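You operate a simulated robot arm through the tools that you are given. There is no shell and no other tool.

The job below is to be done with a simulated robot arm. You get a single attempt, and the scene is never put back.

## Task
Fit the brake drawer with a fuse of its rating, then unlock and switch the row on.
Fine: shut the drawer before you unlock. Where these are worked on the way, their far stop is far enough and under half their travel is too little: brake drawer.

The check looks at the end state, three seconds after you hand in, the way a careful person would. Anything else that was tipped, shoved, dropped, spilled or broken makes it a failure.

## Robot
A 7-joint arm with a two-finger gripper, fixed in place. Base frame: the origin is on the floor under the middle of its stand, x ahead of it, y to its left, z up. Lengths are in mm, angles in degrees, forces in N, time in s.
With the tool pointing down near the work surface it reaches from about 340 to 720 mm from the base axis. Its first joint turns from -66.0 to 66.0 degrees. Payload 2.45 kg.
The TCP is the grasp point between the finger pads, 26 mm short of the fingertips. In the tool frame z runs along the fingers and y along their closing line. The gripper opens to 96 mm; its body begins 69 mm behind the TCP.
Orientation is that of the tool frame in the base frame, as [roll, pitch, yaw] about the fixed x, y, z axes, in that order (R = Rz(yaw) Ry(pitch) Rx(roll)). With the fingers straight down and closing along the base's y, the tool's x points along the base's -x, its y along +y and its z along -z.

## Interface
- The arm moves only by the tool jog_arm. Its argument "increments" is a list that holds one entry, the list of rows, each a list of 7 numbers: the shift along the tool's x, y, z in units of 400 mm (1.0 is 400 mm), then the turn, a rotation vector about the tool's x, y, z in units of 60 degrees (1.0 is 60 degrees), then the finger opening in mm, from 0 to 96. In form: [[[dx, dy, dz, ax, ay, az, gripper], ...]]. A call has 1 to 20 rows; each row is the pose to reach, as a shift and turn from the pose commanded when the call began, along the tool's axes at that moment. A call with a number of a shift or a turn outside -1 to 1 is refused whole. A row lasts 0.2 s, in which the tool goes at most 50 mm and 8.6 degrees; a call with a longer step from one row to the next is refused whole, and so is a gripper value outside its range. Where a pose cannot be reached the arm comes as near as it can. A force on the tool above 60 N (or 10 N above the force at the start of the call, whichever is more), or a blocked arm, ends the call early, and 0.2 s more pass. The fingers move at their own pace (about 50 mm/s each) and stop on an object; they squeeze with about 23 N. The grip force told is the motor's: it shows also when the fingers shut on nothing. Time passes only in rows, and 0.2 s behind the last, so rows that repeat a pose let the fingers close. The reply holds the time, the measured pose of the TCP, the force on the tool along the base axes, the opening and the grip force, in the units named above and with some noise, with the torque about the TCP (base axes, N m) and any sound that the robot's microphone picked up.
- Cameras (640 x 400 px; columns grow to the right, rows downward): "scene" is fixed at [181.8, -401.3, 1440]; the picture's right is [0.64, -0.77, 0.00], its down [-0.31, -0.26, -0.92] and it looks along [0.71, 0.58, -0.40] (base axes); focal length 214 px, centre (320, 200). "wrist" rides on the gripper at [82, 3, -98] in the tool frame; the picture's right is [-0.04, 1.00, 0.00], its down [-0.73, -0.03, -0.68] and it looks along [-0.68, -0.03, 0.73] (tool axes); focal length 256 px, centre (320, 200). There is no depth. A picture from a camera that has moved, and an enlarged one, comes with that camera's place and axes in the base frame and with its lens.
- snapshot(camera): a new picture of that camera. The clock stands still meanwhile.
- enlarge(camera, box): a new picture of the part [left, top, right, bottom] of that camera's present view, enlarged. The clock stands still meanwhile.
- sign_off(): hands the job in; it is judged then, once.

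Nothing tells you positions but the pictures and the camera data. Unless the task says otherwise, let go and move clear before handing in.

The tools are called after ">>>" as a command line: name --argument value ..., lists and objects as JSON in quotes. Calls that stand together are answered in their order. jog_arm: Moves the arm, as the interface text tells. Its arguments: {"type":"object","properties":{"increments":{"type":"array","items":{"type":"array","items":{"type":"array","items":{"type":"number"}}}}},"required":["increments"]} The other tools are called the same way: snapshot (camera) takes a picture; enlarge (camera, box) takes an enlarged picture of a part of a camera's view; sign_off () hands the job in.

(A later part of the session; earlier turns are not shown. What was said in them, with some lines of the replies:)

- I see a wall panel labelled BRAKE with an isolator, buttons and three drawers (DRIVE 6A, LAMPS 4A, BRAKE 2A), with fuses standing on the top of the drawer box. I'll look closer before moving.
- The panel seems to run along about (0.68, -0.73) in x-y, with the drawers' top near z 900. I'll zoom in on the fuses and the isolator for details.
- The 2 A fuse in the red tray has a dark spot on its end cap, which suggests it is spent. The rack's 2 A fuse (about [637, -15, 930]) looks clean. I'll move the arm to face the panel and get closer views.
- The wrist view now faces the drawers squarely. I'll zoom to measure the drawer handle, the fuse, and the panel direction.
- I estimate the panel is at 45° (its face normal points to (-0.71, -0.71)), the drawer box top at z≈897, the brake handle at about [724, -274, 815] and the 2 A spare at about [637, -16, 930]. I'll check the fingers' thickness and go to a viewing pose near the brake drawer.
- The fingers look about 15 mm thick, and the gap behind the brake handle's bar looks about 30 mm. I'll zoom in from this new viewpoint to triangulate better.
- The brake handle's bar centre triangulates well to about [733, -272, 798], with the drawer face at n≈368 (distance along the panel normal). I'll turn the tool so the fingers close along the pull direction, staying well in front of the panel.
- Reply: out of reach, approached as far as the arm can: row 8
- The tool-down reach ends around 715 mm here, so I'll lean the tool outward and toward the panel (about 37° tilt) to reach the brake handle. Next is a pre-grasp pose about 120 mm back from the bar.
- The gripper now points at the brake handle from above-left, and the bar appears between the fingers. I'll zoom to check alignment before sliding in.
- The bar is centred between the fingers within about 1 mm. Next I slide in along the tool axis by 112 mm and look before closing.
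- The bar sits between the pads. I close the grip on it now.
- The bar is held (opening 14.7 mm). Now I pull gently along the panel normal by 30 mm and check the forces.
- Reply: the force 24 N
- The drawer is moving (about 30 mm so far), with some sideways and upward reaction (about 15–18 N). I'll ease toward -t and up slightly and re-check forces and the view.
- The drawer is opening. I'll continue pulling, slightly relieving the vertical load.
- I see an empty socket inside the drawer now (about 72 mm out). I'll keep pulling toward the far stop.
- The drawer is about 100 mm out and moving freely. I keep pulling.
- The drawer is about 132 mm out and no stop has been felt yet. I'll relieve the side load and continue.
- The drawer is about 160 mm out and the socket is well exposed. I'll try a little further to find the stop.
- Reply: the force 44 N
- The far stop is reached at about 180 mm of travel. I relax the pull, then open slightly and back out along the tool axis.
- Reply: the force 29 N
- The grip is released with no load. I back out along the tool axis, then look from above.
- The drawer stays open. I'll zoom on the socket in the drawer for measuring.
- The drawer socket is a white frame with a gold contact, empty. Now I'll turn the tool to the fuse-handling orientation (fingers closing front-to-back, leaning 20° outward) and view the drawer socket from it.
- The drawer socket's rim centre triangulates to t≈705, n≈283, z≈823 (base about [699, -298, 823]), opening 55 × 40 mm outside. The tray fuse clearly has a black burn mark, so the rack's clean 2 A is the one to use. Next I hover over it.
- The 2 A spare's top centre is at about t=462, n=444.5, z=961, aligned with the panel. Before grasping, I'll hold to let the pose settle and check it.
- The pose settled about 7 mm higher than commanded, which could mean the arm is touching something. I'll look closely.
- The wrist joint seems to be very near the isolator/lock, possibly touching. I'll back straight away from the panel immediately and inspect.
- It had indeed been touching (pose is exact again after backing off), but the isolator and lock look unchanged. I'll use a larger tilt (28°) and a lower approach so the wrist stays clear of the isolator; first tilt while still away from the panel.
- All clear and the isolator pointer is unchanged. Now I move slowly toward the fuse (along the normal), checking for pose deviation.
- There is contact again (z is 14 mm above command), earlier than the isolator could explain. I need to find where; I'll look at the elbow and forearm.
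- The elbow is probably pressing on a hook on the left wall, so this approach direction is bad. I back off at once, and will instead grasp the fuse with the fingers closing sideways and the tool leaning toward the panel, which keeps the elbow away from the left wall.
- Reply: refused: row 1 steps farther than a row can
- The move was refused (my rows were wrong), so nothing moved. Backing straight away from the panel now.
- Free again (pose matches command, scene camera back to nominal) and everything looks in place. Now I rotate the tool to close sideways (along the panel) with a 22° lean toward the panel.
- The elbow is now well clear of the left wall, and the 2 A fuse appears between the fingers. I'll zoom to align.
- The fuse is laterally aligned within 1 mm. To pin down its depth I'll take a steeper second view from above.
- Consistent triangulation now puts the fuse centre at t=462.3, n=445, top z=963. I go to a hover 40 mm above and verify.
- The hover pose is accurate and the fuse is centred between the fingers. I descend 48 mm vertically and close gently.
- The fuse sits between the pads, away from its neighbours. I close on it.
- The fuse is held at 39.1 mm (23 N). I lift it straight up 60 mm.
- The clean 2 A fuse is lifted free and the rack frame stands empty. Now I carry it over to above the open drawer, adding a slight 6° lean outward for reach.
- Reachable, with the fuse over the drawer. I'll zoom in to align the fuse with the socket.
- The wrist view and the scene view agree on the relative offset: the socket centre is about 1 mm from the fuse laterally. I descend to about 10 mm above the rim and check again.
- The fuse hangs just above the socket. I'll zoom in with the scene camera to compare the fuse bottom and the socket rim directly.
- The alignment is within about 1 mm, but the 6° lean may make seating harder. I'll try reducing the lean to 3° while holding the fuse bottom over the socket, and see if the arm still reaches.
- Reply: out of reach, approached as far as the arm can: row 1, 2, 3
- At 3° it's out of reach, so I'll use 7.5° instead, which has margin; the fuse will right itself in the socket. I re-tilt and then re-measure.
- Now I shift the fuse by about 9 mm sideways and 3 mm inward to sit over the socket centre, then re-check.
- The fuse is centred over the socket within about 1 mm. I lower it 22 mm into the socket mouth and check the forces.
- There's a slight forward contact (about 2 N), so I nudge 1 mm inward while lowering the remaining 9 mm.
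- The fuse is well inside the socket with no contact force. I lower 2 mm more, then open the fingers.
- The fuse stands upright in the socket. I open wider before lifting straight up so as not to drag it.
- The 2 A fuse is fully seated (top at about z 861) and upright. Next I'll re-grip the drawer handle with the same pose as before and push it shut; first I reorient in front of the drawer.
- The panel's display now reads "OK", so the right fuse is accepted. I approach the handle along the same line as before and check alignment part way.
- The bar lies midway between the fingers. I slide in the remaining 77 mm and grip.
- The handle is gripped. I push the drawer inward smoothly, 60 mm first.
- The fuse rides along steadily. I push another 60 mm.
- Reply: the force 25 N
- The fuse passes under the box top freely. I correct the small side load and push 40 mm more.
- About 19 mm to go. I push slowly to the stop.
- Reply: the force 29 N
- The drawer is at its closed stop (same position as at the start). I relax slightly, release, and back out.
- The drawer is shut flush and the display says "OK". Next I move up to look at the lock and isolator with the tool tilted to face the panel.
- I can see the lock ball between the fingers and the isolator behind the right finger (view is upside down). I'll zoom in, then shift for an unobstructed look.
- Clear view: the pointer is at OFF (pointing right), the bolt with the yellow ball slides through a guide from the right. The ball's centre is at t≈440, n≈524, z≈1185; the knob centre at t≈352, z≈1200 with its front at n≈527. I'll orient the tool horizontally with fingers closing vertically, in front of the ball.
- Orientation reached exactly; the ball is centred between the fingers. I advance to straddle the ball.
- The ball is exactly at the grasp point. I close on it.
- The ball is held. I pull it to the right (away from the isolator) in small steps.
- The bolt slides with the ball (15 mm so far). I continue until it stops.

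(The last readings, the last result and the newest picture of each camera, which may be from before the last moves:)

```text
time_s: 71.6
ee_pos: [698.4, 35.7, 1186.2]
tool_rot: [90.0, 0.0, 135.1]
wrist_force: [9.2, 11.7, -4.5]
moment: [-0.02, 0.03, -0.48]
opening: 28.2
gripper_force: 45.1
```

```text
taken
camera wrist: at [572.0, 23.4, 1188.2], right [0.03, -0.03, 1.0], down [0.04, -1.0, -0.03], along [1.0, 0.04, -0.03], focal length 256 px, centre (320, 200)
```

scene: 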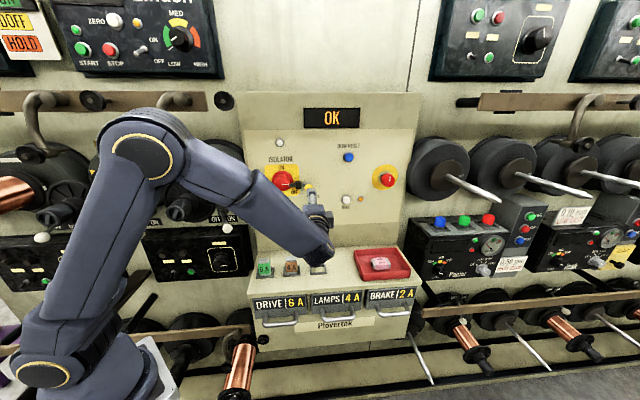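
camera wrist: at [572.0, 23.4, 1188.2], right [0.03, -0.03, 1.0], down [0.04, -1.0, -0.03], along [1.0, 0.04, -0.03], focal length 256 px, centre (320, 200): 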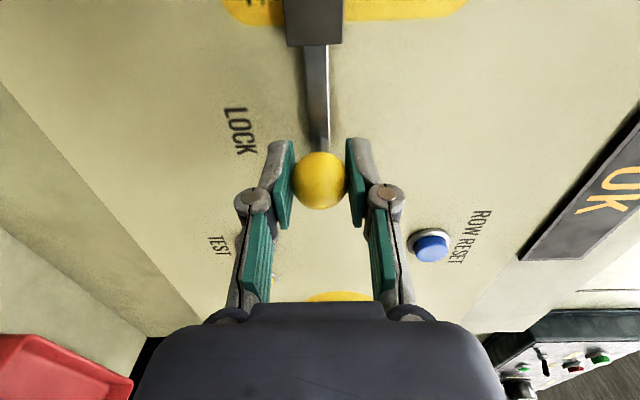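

>>> jog_arm --increments '[[[-0.0125, 0, 0.0025, 0, 0, 0, 14], [-0.025, 0, 0.0035, 0, 0, 0, 14], [-0.0375, 0, 0.0045, 0, 0, 0, 14]]]'

>>> snapshot --camera "wrist"

>>> enlarge --camera "scene" --box '[250, 140, 350, 240]'

```text
time_s: 72.4
ee_pos: [711.9, 22.6, 1185.9]
tool_rot: [90.1, 0.1, 134.8]
wrist_force: [-8.5, -6.2, -5.1]
moment: [-0.04, -0.05, 0.91]
opening: 28.1
gripper_force: 45.3
```

```text
taken
camera wrist: at [584.1, 11.8, 1188.3], right [0.03, -0.03, 1.0], down [0.04, -1.0, -0.03], along [1.0, 0.04, -0.03], focal length 256 px, centre (320, 200)
```

wrist: 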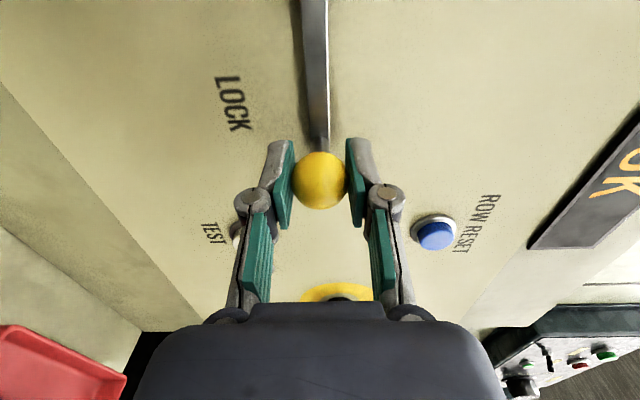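

```text
4.00 times, centred on (300, 190) of scene
camera zoom: at [181.6, -401.5, 1439.9], right [0.64, -0.77, 0.0], down [-0.31, -0.26, -0.92], along [0.71, 0.58, -0.4], focal length 858 px, centre (400, 240)
```

zoom: 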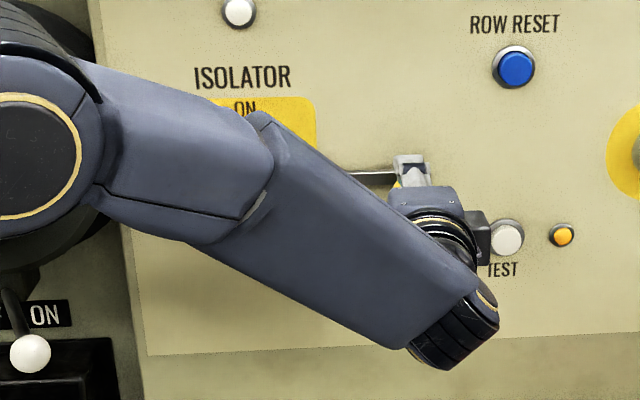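

The bolt has moved about 48 mm and still slides. I continue gently to find its end stop.

>>> jog_arm --increments '[[[-0.0125, 0, -0.0015, 0, 0, 0, 14], [-0.025, 0, -0.0015, 0, 0, 0, 14], [-0.0375, 0, -0.0015, 0, 0, 0, 14]]]'

```text
time_s: 73.2
ee_pos: [721.5, 17.1, 1184.7]
tool_rot: [90.1, 0.1, 135.1]
wrist_force: [-3.8, 10.1, -7.4]
moment: [-0.07, 0.0, -0.36]
opening: 28.8
gripper_force: 21.5
```

>>> snapshot --camera "wrist"

>>> enlarge --camera "scene" --box '[250, 140, 350, 240]'

```text
taken
camera wrist: at [594.3, 4.4, 1188.3], right [0.03, -0.03, 1.0], down [0.04, -1.0, -0.03], along [1.0, 0.04, -0.03], focal length 256 px, centre (320, 200)
```

wrist: 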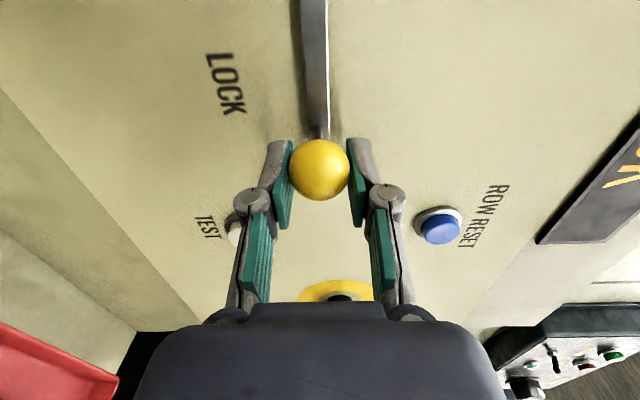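

```text
4.00 times, centred on (300, 190) of scene
camera zoom: at [181.9, -400.9, 1440.1], right [0.64, -0.77, 0.0], down [-0.31, -0.26, -0.92], along [0.71, 0.58, -0.4], focal length 858 px, centre (400, 240)
```

zoom: 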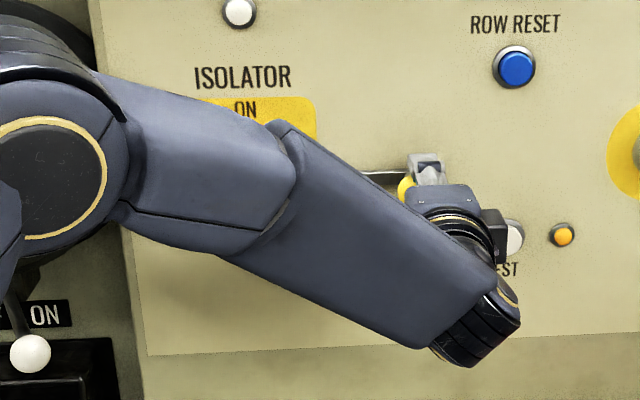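

The bolt reached its end stop (the ball slid slightly in the grip), so the lock is fully withdrawn. I release and back off.

>>> jog_arm --increments '[[[0, 0, 0, 0, 0, 0, 36], [0, 0, 0, 0, 0, 0, 48], [0, 0, 0, 0, 0, 0, 56], [0, 0, 0, 0, 0, 0, 56], [0, 0, -0.06, 0, 0, 0, 56], [0, 0, -0.14, 0, 0, 0, 56], [0, 0, -0.24, 0, 0, 0, 56], [0, 0, -0.34, 0, 0, 0, 56]]]'

>>> snapshot --camera "wrist"

>>> enlarge --camera "scene" --box '[250, 90, 410, 220]'

```text
time_s: 75.0
ee_pos: [624.3, -82.4, 1186.0]
tool_rot: [90.0, 0.0, 134.9]
wrist_force: [-0.5, -0.4, -0.3]
moment: [-0.01, 0.01, -0.01]
opening: 56.0
gripper_force: 0.1
```

```text
taken
camera wrist: at [497.0, -94.2, 1188.9], right [0.03, -0.03, 1.0], down [0.04, -1.0, -0.03], along [1.0, 0.04, -0.03], focal length 256 px, centre (320, 200)
```

wrist: 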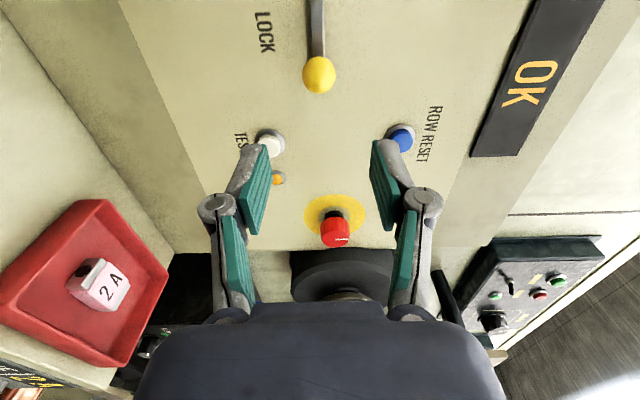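

```text
3.08 times, centred on (330, 155) of scene
camera zoom: at [181.8, -401.3, 1440.0], right [0.64, -0.77, 0.0], down [-0.31, -0.26, -0.92], along [0.71, 0.58, -0.4], focal length 660 px, centre (289, 338)
```

zoom: 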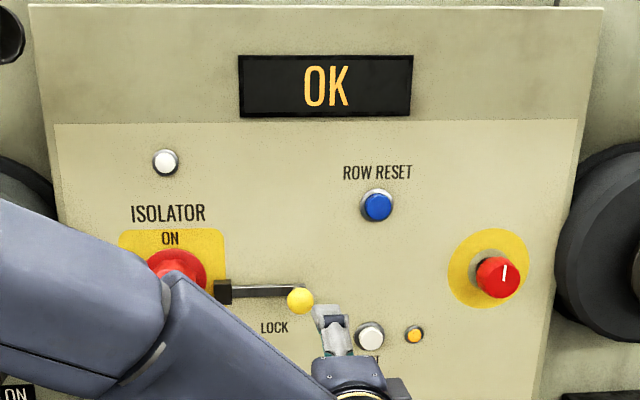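

The lock is withdrawn: the bolt is clear to the right. Now I move in front of the isolator knob with the fingers opened wider.

>>> jog_arm --increments '[[[0.09, 0.009, 0, 0, 0, 0, 64], [0.18, 0.018, 0, 0, 0, 0, 72], [0.27, 0.027, 0, 0, 0, 0, 80], [0.369, 0.035, 0, 0, 0, 0, 86], [0.369, 0.035, 0, 0, 0, 0, 86]]]'

>>> snapshot --camera "wrist"

>>> snapshot --camera "scene"

```text
time_s: 76.2
ee_pos: [517.0, 21.6, 1200.3]
tool_rot: [90.0, 0.0, 135.0]
wrist_force: [0.2, 0.4, -0.2]
moment: [-0.04, -0.01, 0.0]
opening: 86.0
gripper_force: 0.1
```

```text
taken
camera wrist: at [390.3, 8.8, 1202.8], right [0.03, -0.03, 1.0], down [0.04, -1.0, -0.03], along [1.0, 0.04, -0.03], focal length 256 px, centre (320, 200)
```

wrist: 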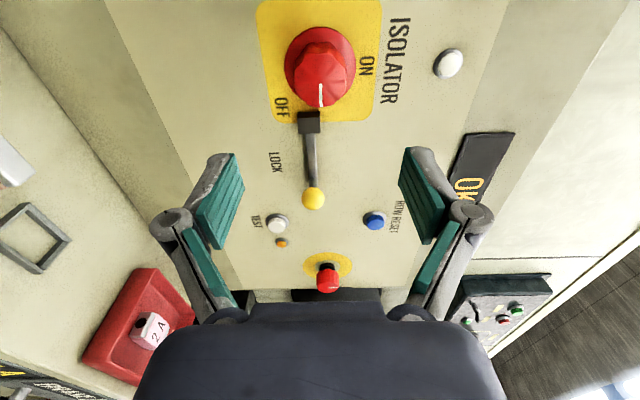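

```text
taken
```

scene: 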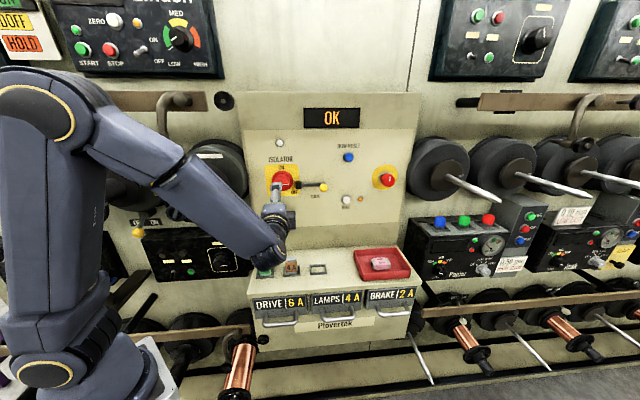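

>>> enlarge --camera "wrist" --box '[250, 0, 400, 120]'

```text
3.33 times, centred on (325, 60) of wrist
camera zoom: at [390.3, 8.8, 1202.8], right [0.03, -0.03, 1.0], down [0.04, -1.0, -0.03], along [1.0, 0.04, -0.03], focal length 853 px, centre (303, 667)
```

zoom: 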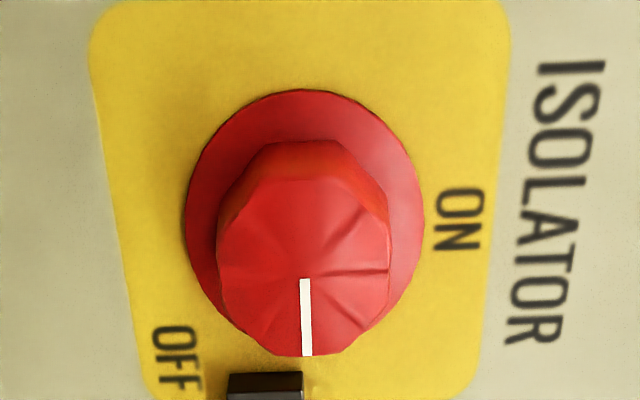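

The knob centre is at t≈349, z≈1200, aligned with the grasp point within 1 mm. I advance to straddle the knob in steps, watching for deviation.

>>> jog_arm --increments '[[[0.002, 0, 0.09, 0, 0, 0, 86], [0.002, 0, 0.18, 0, 0, 0, 86], [0.002, 0, 0.25, 0, 0, 0, 86], [0.002, 0, 0.25, 0, 0, 0, 86]]]'

>>> snapshot --camera "scene"

>>> snapshot --camera "wrist"

```text
time_s: 77.2
ee_pos: [590.3, 94.6, 1200.7]
tool_rot: [90.0, 0.0, 134.9]
wrist_force: [0.0, -0.3, 0.3]
moment: [0.0, 0.0, 0.02]
opening: 85.8
gripper_force: 0.1
```

```text
taken
```

scene: 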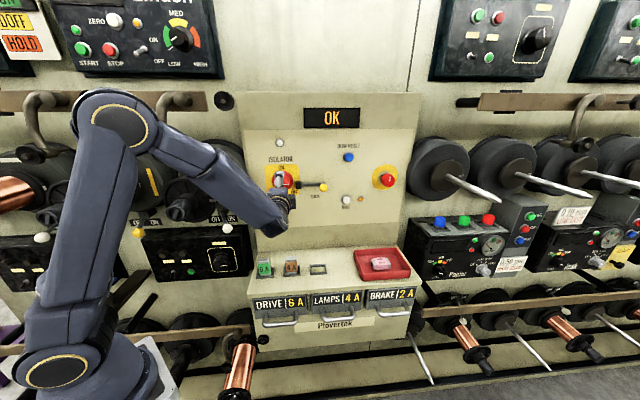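

```text
taken
camera wrist: at [463.4, 82.5, 1202.9], right [0.03, -0.03, 1.0], down [0.04, -1.0, -0.03], along [1.0, 0.04, -0.03], focal length 256 px, centre (320, 200)
```

wrist: 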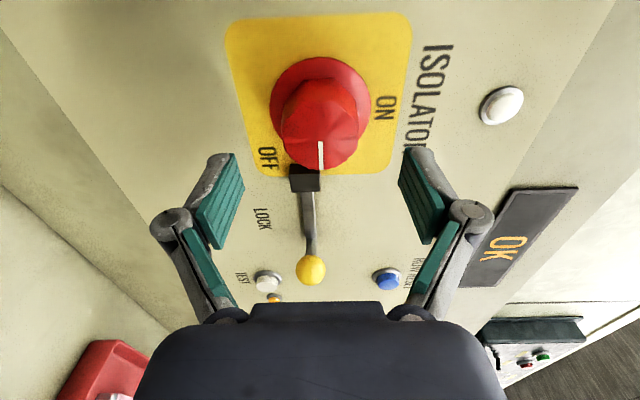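

No deviation so far. I advance the last ~44 mm.

>>> jog_arm --increments '[[[0.001, 0, 0.05, 0, 0, 0, 86], [0.002, 0, 0.09, 0, 0, 0, 86], [0.002, 0, 0.11, 0, 0, 0, 86], [0.002, 0, 0.11, 0, 0, 0, 86]]]'

>>> snapshot --camera "wrist"

>>> enlarge --camera "scene" --box '[60, 70, 320, 260]'

```text
time_s: 78.2
ee_pos: [621.2, 125.5, 1200.3]
tool_rot: [90.0, 0.0, 135.0]
wrist_force: [-0.6, 0.1, 0.3]
moment: [-0.01, 0.02, -0.01]
opening: 86.1
gripper_force: 0.0
```

```text
taken
camera wrist: at [494.6, 113.6, 1202.8], right [0.03, -0.03, 1.0], down [0.04, -1.0, -0.03], along [1.0, 0.04, -0.03], focal length 256 px, centre (320, 200)
```

wrist: 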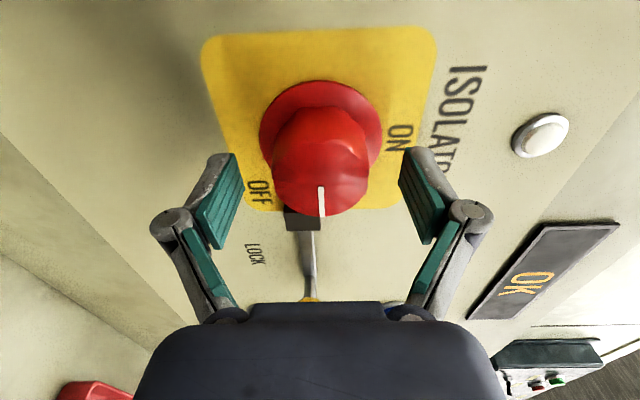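

```text
2.11 times, centred on (190, 165) of scene
camera zoom: at [181.8, -401.3, 1440.0], right [0.64, -0.77, 0.0], down [-0.31, -0.26, -0.92], along [0.71, 0.58, -0.4], focal length 452 px, centre (594, 274)
```

zoom: 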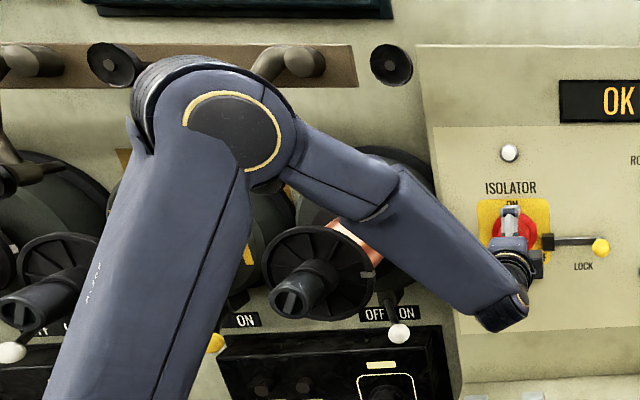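

The knob is between the pads, no contact. I close on it.

>>> jog_arm --increments '[[[0.002, 0, 0, 0, 0, 0, 70], [0.002, 0, 0, 0, 0, 0, 50], [0.002, 0, 0, 0, 0, 0, 30], [0.002, 0, 0, 0, 0, 0, 30], [0.002, 0, 0, 0, 0, 0, 30]]]'

>>> snapshot --camera "wrist"

```text
time_s: 79.4
ee_pos: [620.0, 126.0, 1200.4]
tool_rot: [89.9, 0.1, 135.0]
wrist_force: [-1.7, -1.8, 6.2]
moment: [0.11, -0.12, -0.11]
opening: 53.6
gripper_force: 45.2
```

```text
taken
camera wrist: at [493.7, 113.9, 1202.9], right [0.03, -0.03, 1.0], down [0.04, -1.0, -0.03], along [1.0, 0.04, -0.03], focal length 256 px, centre (320, 200)
```

wrist: 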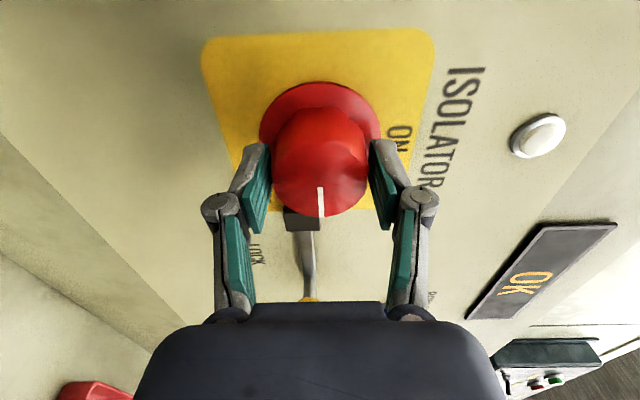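

Held at 53.6 mm. I start turning it counter-clockwise (toward ON), 22° first.

>>> jog_arm --increments '[[[0, 0, 0, 0, 0, -0.125, 30], [0, 0, 0, 0, 0, -0.25, 30], [0, 0, 0, 0, 0, -0.375, 30]]]'

>>> snapshot --camera "wrist"

```text
time_s: 80.2
ee_pos: [621.6, 125.5, 1199.8]
tool_rot: [89.7, 22.7, 134.8]
wrist_force: [1.5, -5.6, 12.1]
moment: [0.49, -0.47, 0.57]
opening: 53.4
gripper_force: 45.2
```

```text
taken
camera wrist: at [497.3, 110.6, 1171.0], right [-0.25, 0.25, 0.94], down [0.0, -0.97, 0.25], along [0.97, 0.07, 0.24], focal length 256 px, centre (320, 200)
```

wrist: 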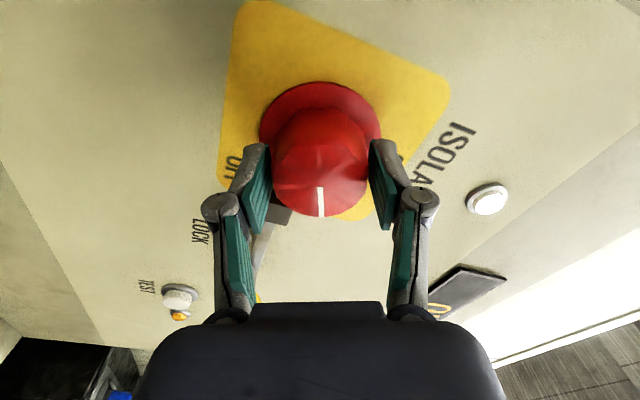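

The knob turns with the gripper. I continue another 45°.

>>> jog_arm --increments '[[[0, 0, 0, 0, 0, -0.125, 30], [0, 0, 0, 0, 0, -0.25, 30], [0, 0, 0, 0, 0, -0.375, 30], [0, 0, 0, 0, 0, -0.5, 30], [0, 0, 0, 0, 0, -0.625, 30], [0, 0, 0, 0, 0, -0.75, 30]]]'

>>> snapshot --camera "wrist"

>>> enlarge --camera "scene" --box '[60, 70, 360, 260]'

```text
time_s: 81.6
ee_pos: [621.2, 126.3, 1199.4]
tool_rot: [89.8, 67.7, 134.7]
wrist_force: [9.9, -1.9, 16.3]
moment: [0.58, -0.55, -0.17]
opening: 53.6
gripper_force: 45.2
```

```text
taken
camera wrist: at [527.4, 80.3, 1125.3], right [-0.64, 0.64, 0.42], down [-0.27, -0.7, 0.67], along [0.72, 0.32, 0.62], focal length 256 px, centre (320, 200)
```

wrist: 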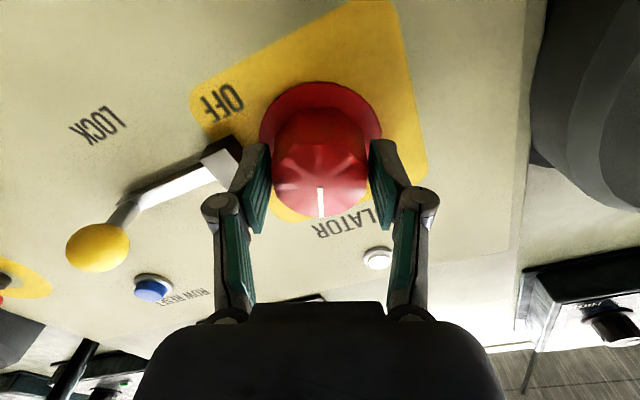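

```text
2.11 times, centred on (210, 165) of scene
camera zoom: at [181.8, -401.5, 1439.9], right [0.64, -0.77, 0.0], down [-0.31, -0.26, -0.92], along [0.71, 0.58, -0.4], focal length 452 px, centre (552, 274)
```

zoom: 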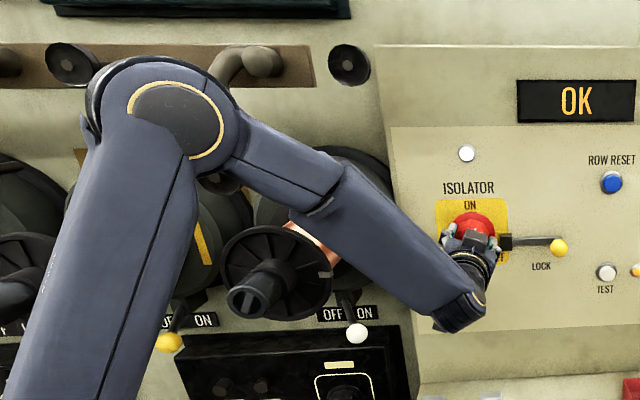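

The pointer follows. I turn the final 22.5° to ON.

>>> jog_arm --increments '[[[0, 0, 0, 0, 0, -0.125, 30], [0, 0, 0, 0, 0, -0.25, 30], [0, 0, 0, 0, 0, -0.375, 30], [0, 0, 0, 0, 0, -0.375, 30]]]'

>>> snapshot --camera "wrist"

>>> enlarge --camera "scene" --box '[230, 90, 430, 230]'

```text
time_s: 82.6
ee_pos: [619.7, 127.2, 1199.9]
tool_rot: [-66.3, 89.8, -21.7]
wrist_force: [13.7, 0.4, 15.5]
moment: [0.38, -0.15, -0.07]
opening: 53.2
gripper_force: 44.7
```

```text
taken
camera wrist: at [549.4, 58.4, 1117.9], right [-0.71, 0.71, 0.04], down [-0.46, -0.5, 0.73], along [0.54, 0.5, 0.68], focal length 256 px, centre (320, 200)
```

wrist: 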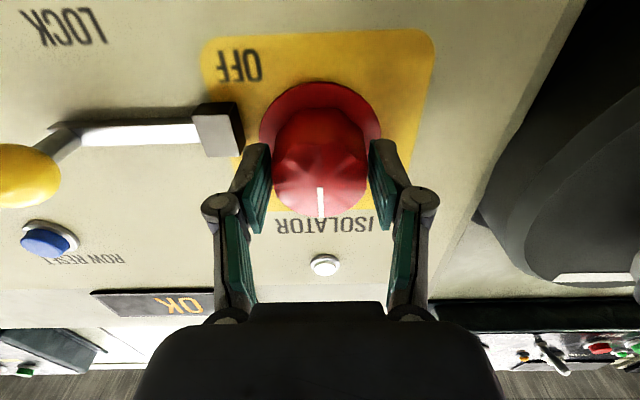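

```text
2.86 times, centred on (330, 160) of scene
camera zoom: at [182.0, -401.3, 1440.0], right [0.64, -0.77, 0.0], down [-0.31, -0.26, -0.92], along [0.71, 0.58, -0.4], focal length 613 px, centre (291, 314)
```

zoom: 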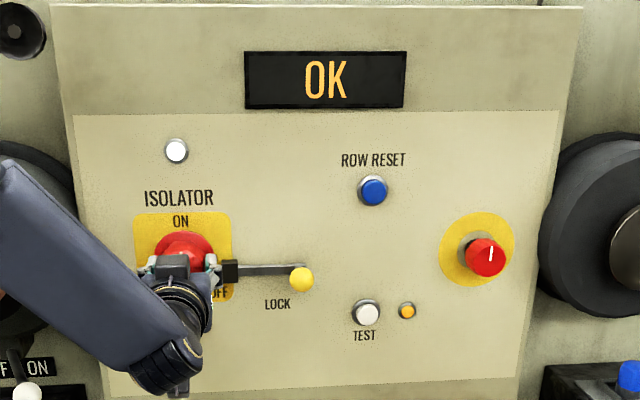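

The pointer now points to ON. I'll nudge a few degrees more to make sure it's at the stop.

>>> jog_arm --increments '[[[0, 0, 0, 0, 0, -0.05, 30], [0, 0, 0, 0, 0, -0.09, 30], [0, 0, 0, 0, 0, -0.09, 30]]]'

>>> enlarge --camera "wrist" --box '[220, 60, 420, 240]'

```text
time_s: 83.4
ee_pos: [622.4, 125.9, 1198.3]
tool_rot: [-92.3, 84.7, -47.3]
wrist_force: [15.4, 0.3, 4.6]
moment: [0.49, 0.03, -0.1]
opening: 53.5
gripper_force: 45.4
```

```text
2.22 times, centred on (320, 150) of wrist
camera zoom: at [554.2, 52.6, 1116.3], right [-0.7, 0.71, -0.05], down [-0.51, -0.45, 0.74], along [0.5, 0.55, 0.68], focal length 569 px, centre (320, 311)
```

zoom: 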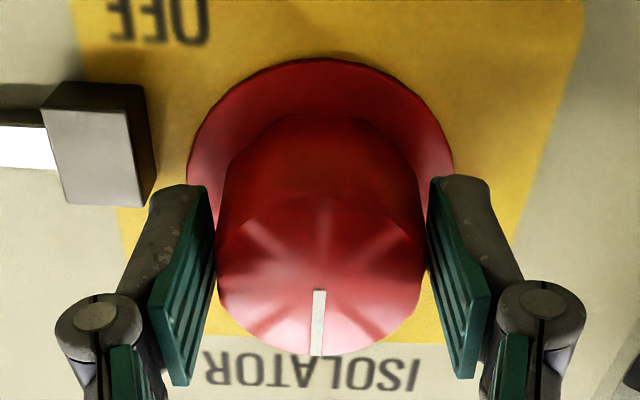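

The torque rises and the knob stops following, so it is at its ON stop. I open and retreat straight back.

>>> jog_arm --increments '[[[0, 0, 0, 0, 0, 0, 62], [0, 0, 0, 0, 0, 0, 74], [0, 0, 0, 0, 0, 0, 86], [0, 0, 0, 0, 0, 0, 86], [0, 0, -0.06, 0, 0, 0, 86], [0, 0, -0.15, 0, 0, 0, 86], [0, 0, -0.25, 0, 0, 0, 86], [0, 0, -0.35, 0, 0, 0, 86]]]'

>>> snapshot --camera "wrist"

>>> snapshot --camera "scene"

```text
time_s: 85.2
ee_pos: [523.1, 27.5, 1198.9]
tool_rot: [-90.0, 84.6, -45.0]
wrist_force: [0.3, -0.4, 0.3]
moment: [0.0, 0.01, -0.01]
opening: 86.0
gripper_force: 0.0
```

```text
taken
camera wrist: at [457.2, -45.7, 1117.1], right [-0.71, 0.71, -0.05], down [-0.51, -0.45, 0.73], along [0.49, 0.55, 0.68], focal length 256 px, centre (320, 200)
```

wrist: 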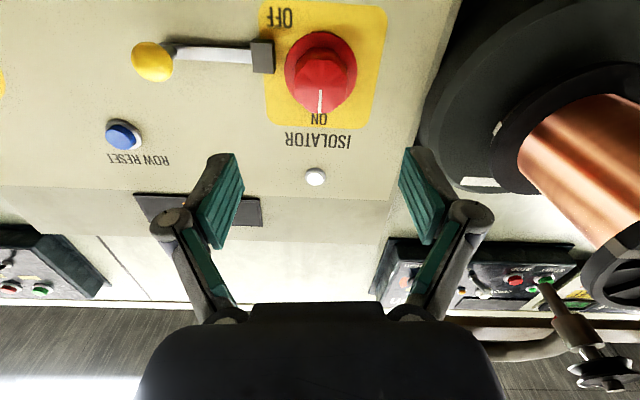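

```text
taken
```

scene: 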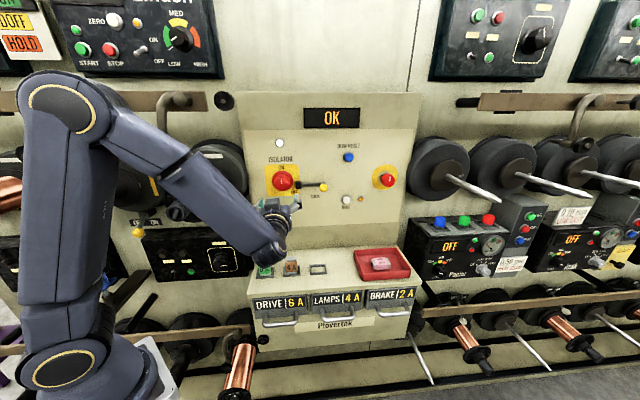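

The machines' displays to the right have lit up and the lamp above the isolator is bright, so the row is powered. I'll zoom in to verify everything.

>>> enlarge --camera "scene" --box '[230, 90, 430, 230]'

>>> enlarge --camera "wrist" --box '[120, 0, 420, 200]'

>>> enlarge --camera "scene" --box '[400, 190, 640, 340]'

>>> enlarge --camera "scene" --box '[240, 230, 430, 340]'

>>> enlarge --camera "scene" --box '[0, 60, 260, 300]'

```text
2.86 times, centred on (330, 160) of scene
camera zoom: at [181.8, -401.3, 1440.0], right [0.64, -0.77, 0.0], down [-0.31, -0.26, -0.92], along [0.71, 0.58, -0.4], focal length 613 px, centre (291, 314)
```

zoom: 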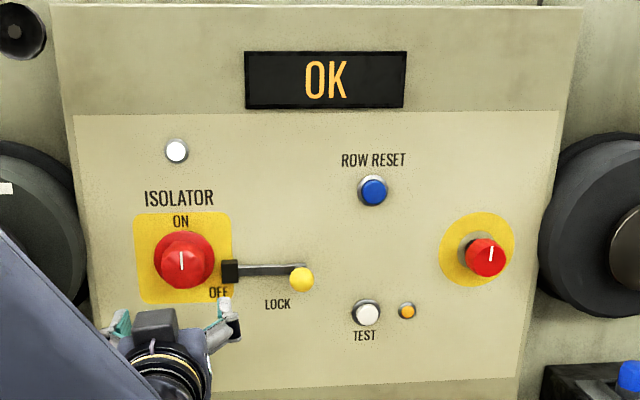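

```text
2.00 times, centred on (270, 100) of wrist
camera zoom: at [457.2, -45.7, 1117.1], right [-0.71, 0.71, -0.05], down [-0.51, -0.45, 0.73], along [0.49, 0.55, 0.68], focal length 512 px, centre (420, 400)
```

zoom: 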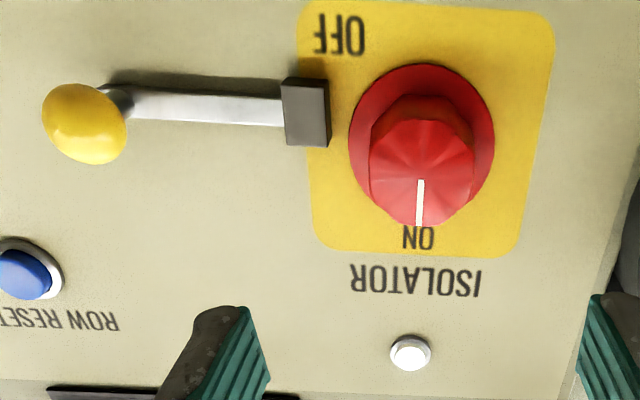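

```text
2.67 times, centred on (520, 265) of scene
camera zoom: at [181.8, -401.3, 1440.0], right [0.64, -0.77, 0.0], down [-0.31, -0.26, -0.92], along [0.71, 0.58, -0.4], focal length 572 px, centre (-213, 27)
```

zoom: 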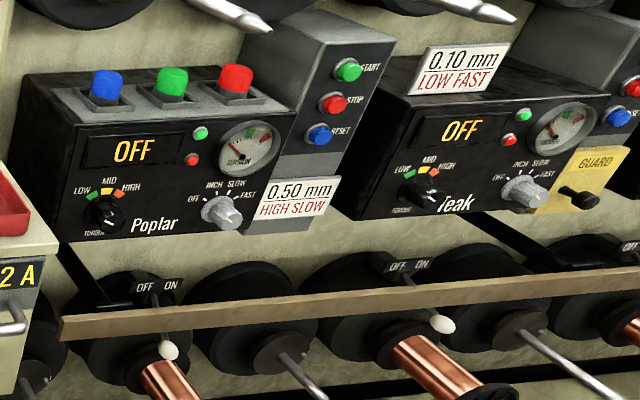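

```text
3.37 times, centred on (335, 285) of scene
camera zoom: at [181.8, -401.3, 1440.0], right [0.64, -0.77, 0.0], down [-0.31, -0.26, -0.92], along [0.71, 0.58, -0.4], focal length 722 px, centre (270, -86)
```

zoom: 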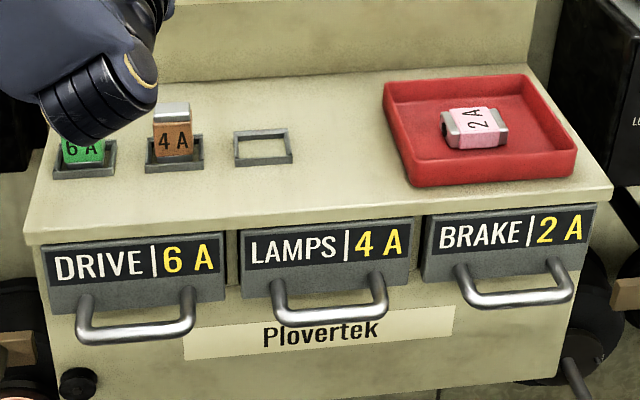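

```text
1.67 times, centred on (130, 180) of scene
camera zoom: at [181.8, -401.3, 1440.0], right [0.64, -0.77, 0.0], down [-0.31, -0.26, -0.92], along [0.71, 0.58, -0.4], focal length 358 px, centre (637, 233)
```

zoom: 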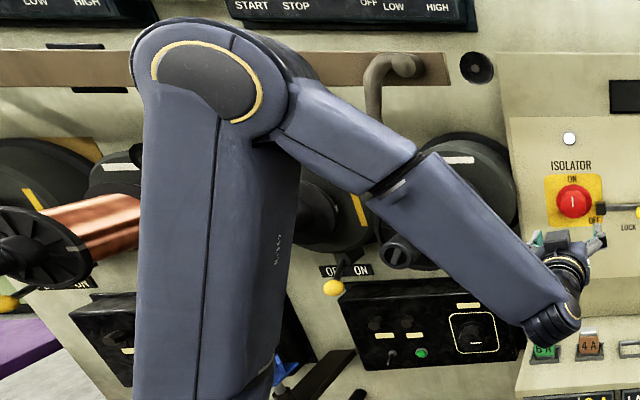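

The pointer is at ON, the lock is withdrawn, the drawer is shut and the row is live. I'll move the arm clear to the right/back and compare the rest of the scene with the start.

>>> jog_arm --increments '[[[-0.0141, -0.0725, -0.0579, 0, 0, 0, 86], [-0.0282, -0.145, -0.1158, 0, 0, 0, 86], [-0.0423, -0.2175, -0.1738, 0, 0, 0, 86], [-0.0563, -0.29, -0.2317, 0, 0, 0, 80], [-0.0704, -0.3625, -0.2896, 0, 0, 0, 70], [-0.0845, -0.435, -0.3475, 0, 0, 0, 60]]]'

>>> snapshot --camera "scene"

>>> enlarge --camera "scene" --box '[0, 70, 260, 260]'

```text
time_s: 86.6
ee_pos: [544.6, -191.9, 1247.9]
tool_rot: [-90.0, 84.7, -45.0]
wrist_force: [0.1, -0.6, -0.5]
moment: [0.0, 0.0, 0.01]
opening: 60.1
gripper_force: 0.1
```

```text
taken
```

scene: 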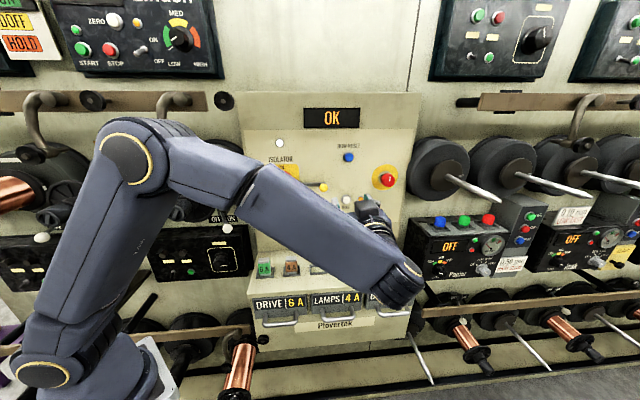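

```text
2.11 times, centred on (130, 165) of scene
camera zoom: at [181.8, -401.3, 1440.0], right [0.64, -0.77, 0.0], down [-0.31, -0.26, -0.92], along [0.71, 0.58, -0.4], focal length 452 px, centre (720, 274)
```

zoom: 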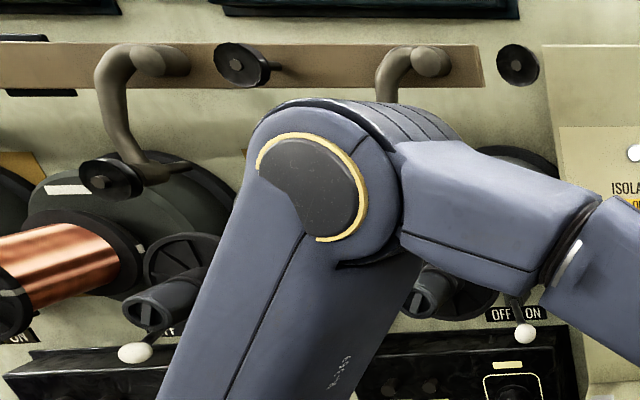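

Everything seems in order here, but the elbow hides part of the left wall. I'll turn the tool down in place, then return near the start pose for an unobstructed comparison.

>>> jog_arm --increments '[[[0, 0, 0, 0.0373, 0.1035, 0.0468, 60], [0, 0, 0, 0.0745, 0.2069, 0.0936, 60], [0, 0, 0, 0.1118, 0.3104, 0.1404, 60], [0, 0, 0, 0.149, 0.4139, 0.1873, 60], [0, 0, 0, 0.1863, 0.5174, 0.2341, 60], [0, 0, 0, 0.2235, 0.6208, 0.2809, 60], [0, 0, 0, 0.2608, 0.7243, 0.3277, 60]]]'

>>> jog_arm --increments '[[[0, 0, 0, 0.0373, 0.1035, 0.0468, 60], [0, 0, 0, 0.0745, 0.2069, 0.0936, 60], [0, 0, 0, 0.1118, 0.3104, 0.1404, 60], [0, 0, 0, 0.149, 0.4139, 0.1873, 60], [0, 0, 0, 0.1863, 0.5174, 0.2341, 60], [0, 0, 0, 0.2235, 0.6208, 0.2809, 60], [0, 0, 0, 0.2608, 0.7243, 0.3277, 60], [0, 0, 0, 0.2608, 0.7243, 0.3277, 60]]]'

>>> snapshot --camera "scene"

```text
time_s: 88.2
ee_pos: [543.6, -191.9, 1249.0]
tool_rot: [170.5, 45.0, -163.2]
wrist_force: [-0.4, 0.2, 0.2]
moment: [-0.04, -0.01, 0.0]
opening: 60.1
gripper_force: 0.1
```

```text
time_s: 90.0
ee_pos: [544.2, -191.9, 1250.4]
tool_rot: [-179.9, -0.1, 179.9]
wrist_force: [-0.9, 0.2, 0.8]
moment: [-0.03, -0.02, 0.01]
opening: 60.2
gripper_force: 0.0
```

```text
taken
```

scene: 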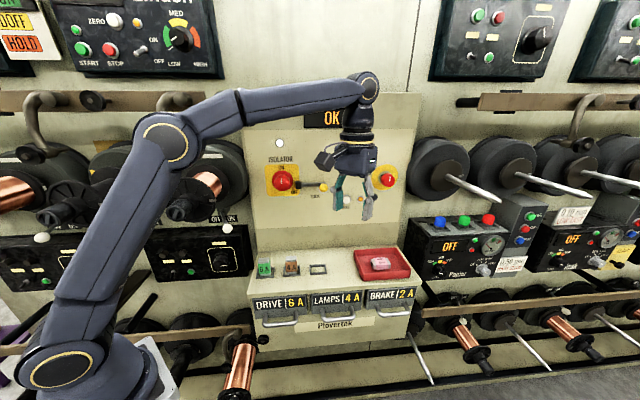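

>>> jog_arm --increments '[[[0.081, 0.0312, -0.0443, 0, 0, 0, 60], [0.162, 0.0623, -0.0887, 0, 0, 0, 60], [0.243, 0.0935, -0.133, 0, 0, 0, 60], [0.324, 0.1247, -0.1773, 0, 0, 0, 60], [0.405, 0.1558, -0.2217, 0, 0, 0, 60], [0.486, 0.187, -0.266, 0, 0, 0, 60], [0.486, 0.187, -0.266, 0, 0, 0, 60]]]'

>>> snapshot --camera "scene"

>>> enlarge --camera "scene" --box '[0, 80, 260, 280]'

>>> enlarge --camera "scene" --box '[240, 230, 430, 340]'

```text
time_s: 91.6
ee_pos: [348.0, -115.5, 1356.7]
tool_rot: [180.0, -0.1, -180.0]
wrist_force: [-0.9, 0.6, -0.3]
moment: [-0.04, 0.02, -0.01]
opening: 59.8
gripper_force: 0.0
```

```text
taken
```

scene: 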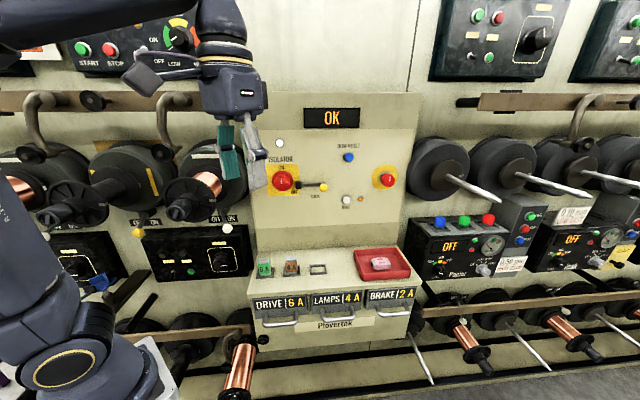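

```text
2.00 times, centred on (130, 180) of scene
camera zoom: at [181.8, -401.3, 1440.0], right [0.64, -0.77, 0.0], down [-0.31, -0.26, -0.92], along [0.71, 0.58, -0.4], focal length 429 px, centre (700, 240)
```

zoom: 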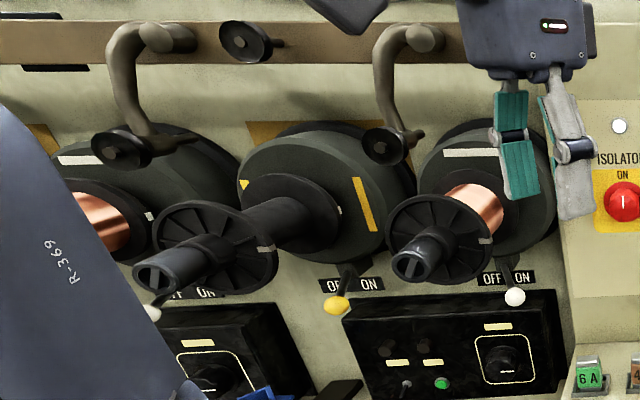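

```text
3.37 times, centred on (335, 285) of scene
camera zoom: at [181.8, -401.3, 1440.0], right [0.64, -0.77, 0.0], down [-0.31, -0.26, -0.92], along [0.71, 0.58, -0.4], focal length 722 px, centre (270, -86)
```

zoom: 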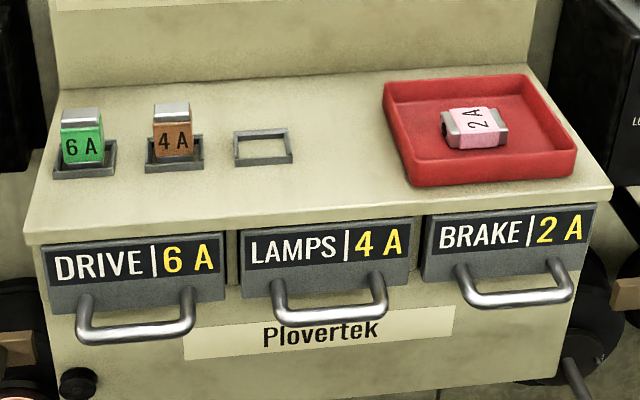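

Everything checks out: the clean 2 A fuse is seated in the brake drawer, the drawer is shut flush and the display reads "OK". The lock is withdrawn, the isolator points to ON and the row's displays are lit. The left wall, the other fuses and the tray look as they did at the start, and the arm is clear, so I hand in.

>>> sign_off

```text
The job is handed in.
```

The job is handed in. The last pictures show the brake drawer fitted and shut, and the row switched on.

- **Fuse:** I used the clean 2 A spare from the rack. The 2 A in the red tray has a dark spot on its end cap, which I took to mean it is spent, so I left it there. When the spare was seated, the panel display changed from "BRAKE" to "OK".
- **Drawer:** I pulled it out to its far stop, about 180 mm, and pushed it back to its closed stop before unlocking. It sits flush with the other two.
- **Lock and isolator:** I slid the bolt fully right to its end stop, then turned the isolator to ON. The lamp above it and the displays on the machines to the right are now lit. Those two displays read "OFF", which I took to be the machines' own selectors, so I left them alone.

**Contact on the way:** during my first approaches to the rack, the arm pressed twice against something I couldn't identify. It was most likely a hook on the left wall, though the first time could have been the isolator knob. I backed off each time and changed the approach. With the arm back at its start pose, the left wall looks unchanged, and so do the other fuses and the tray.
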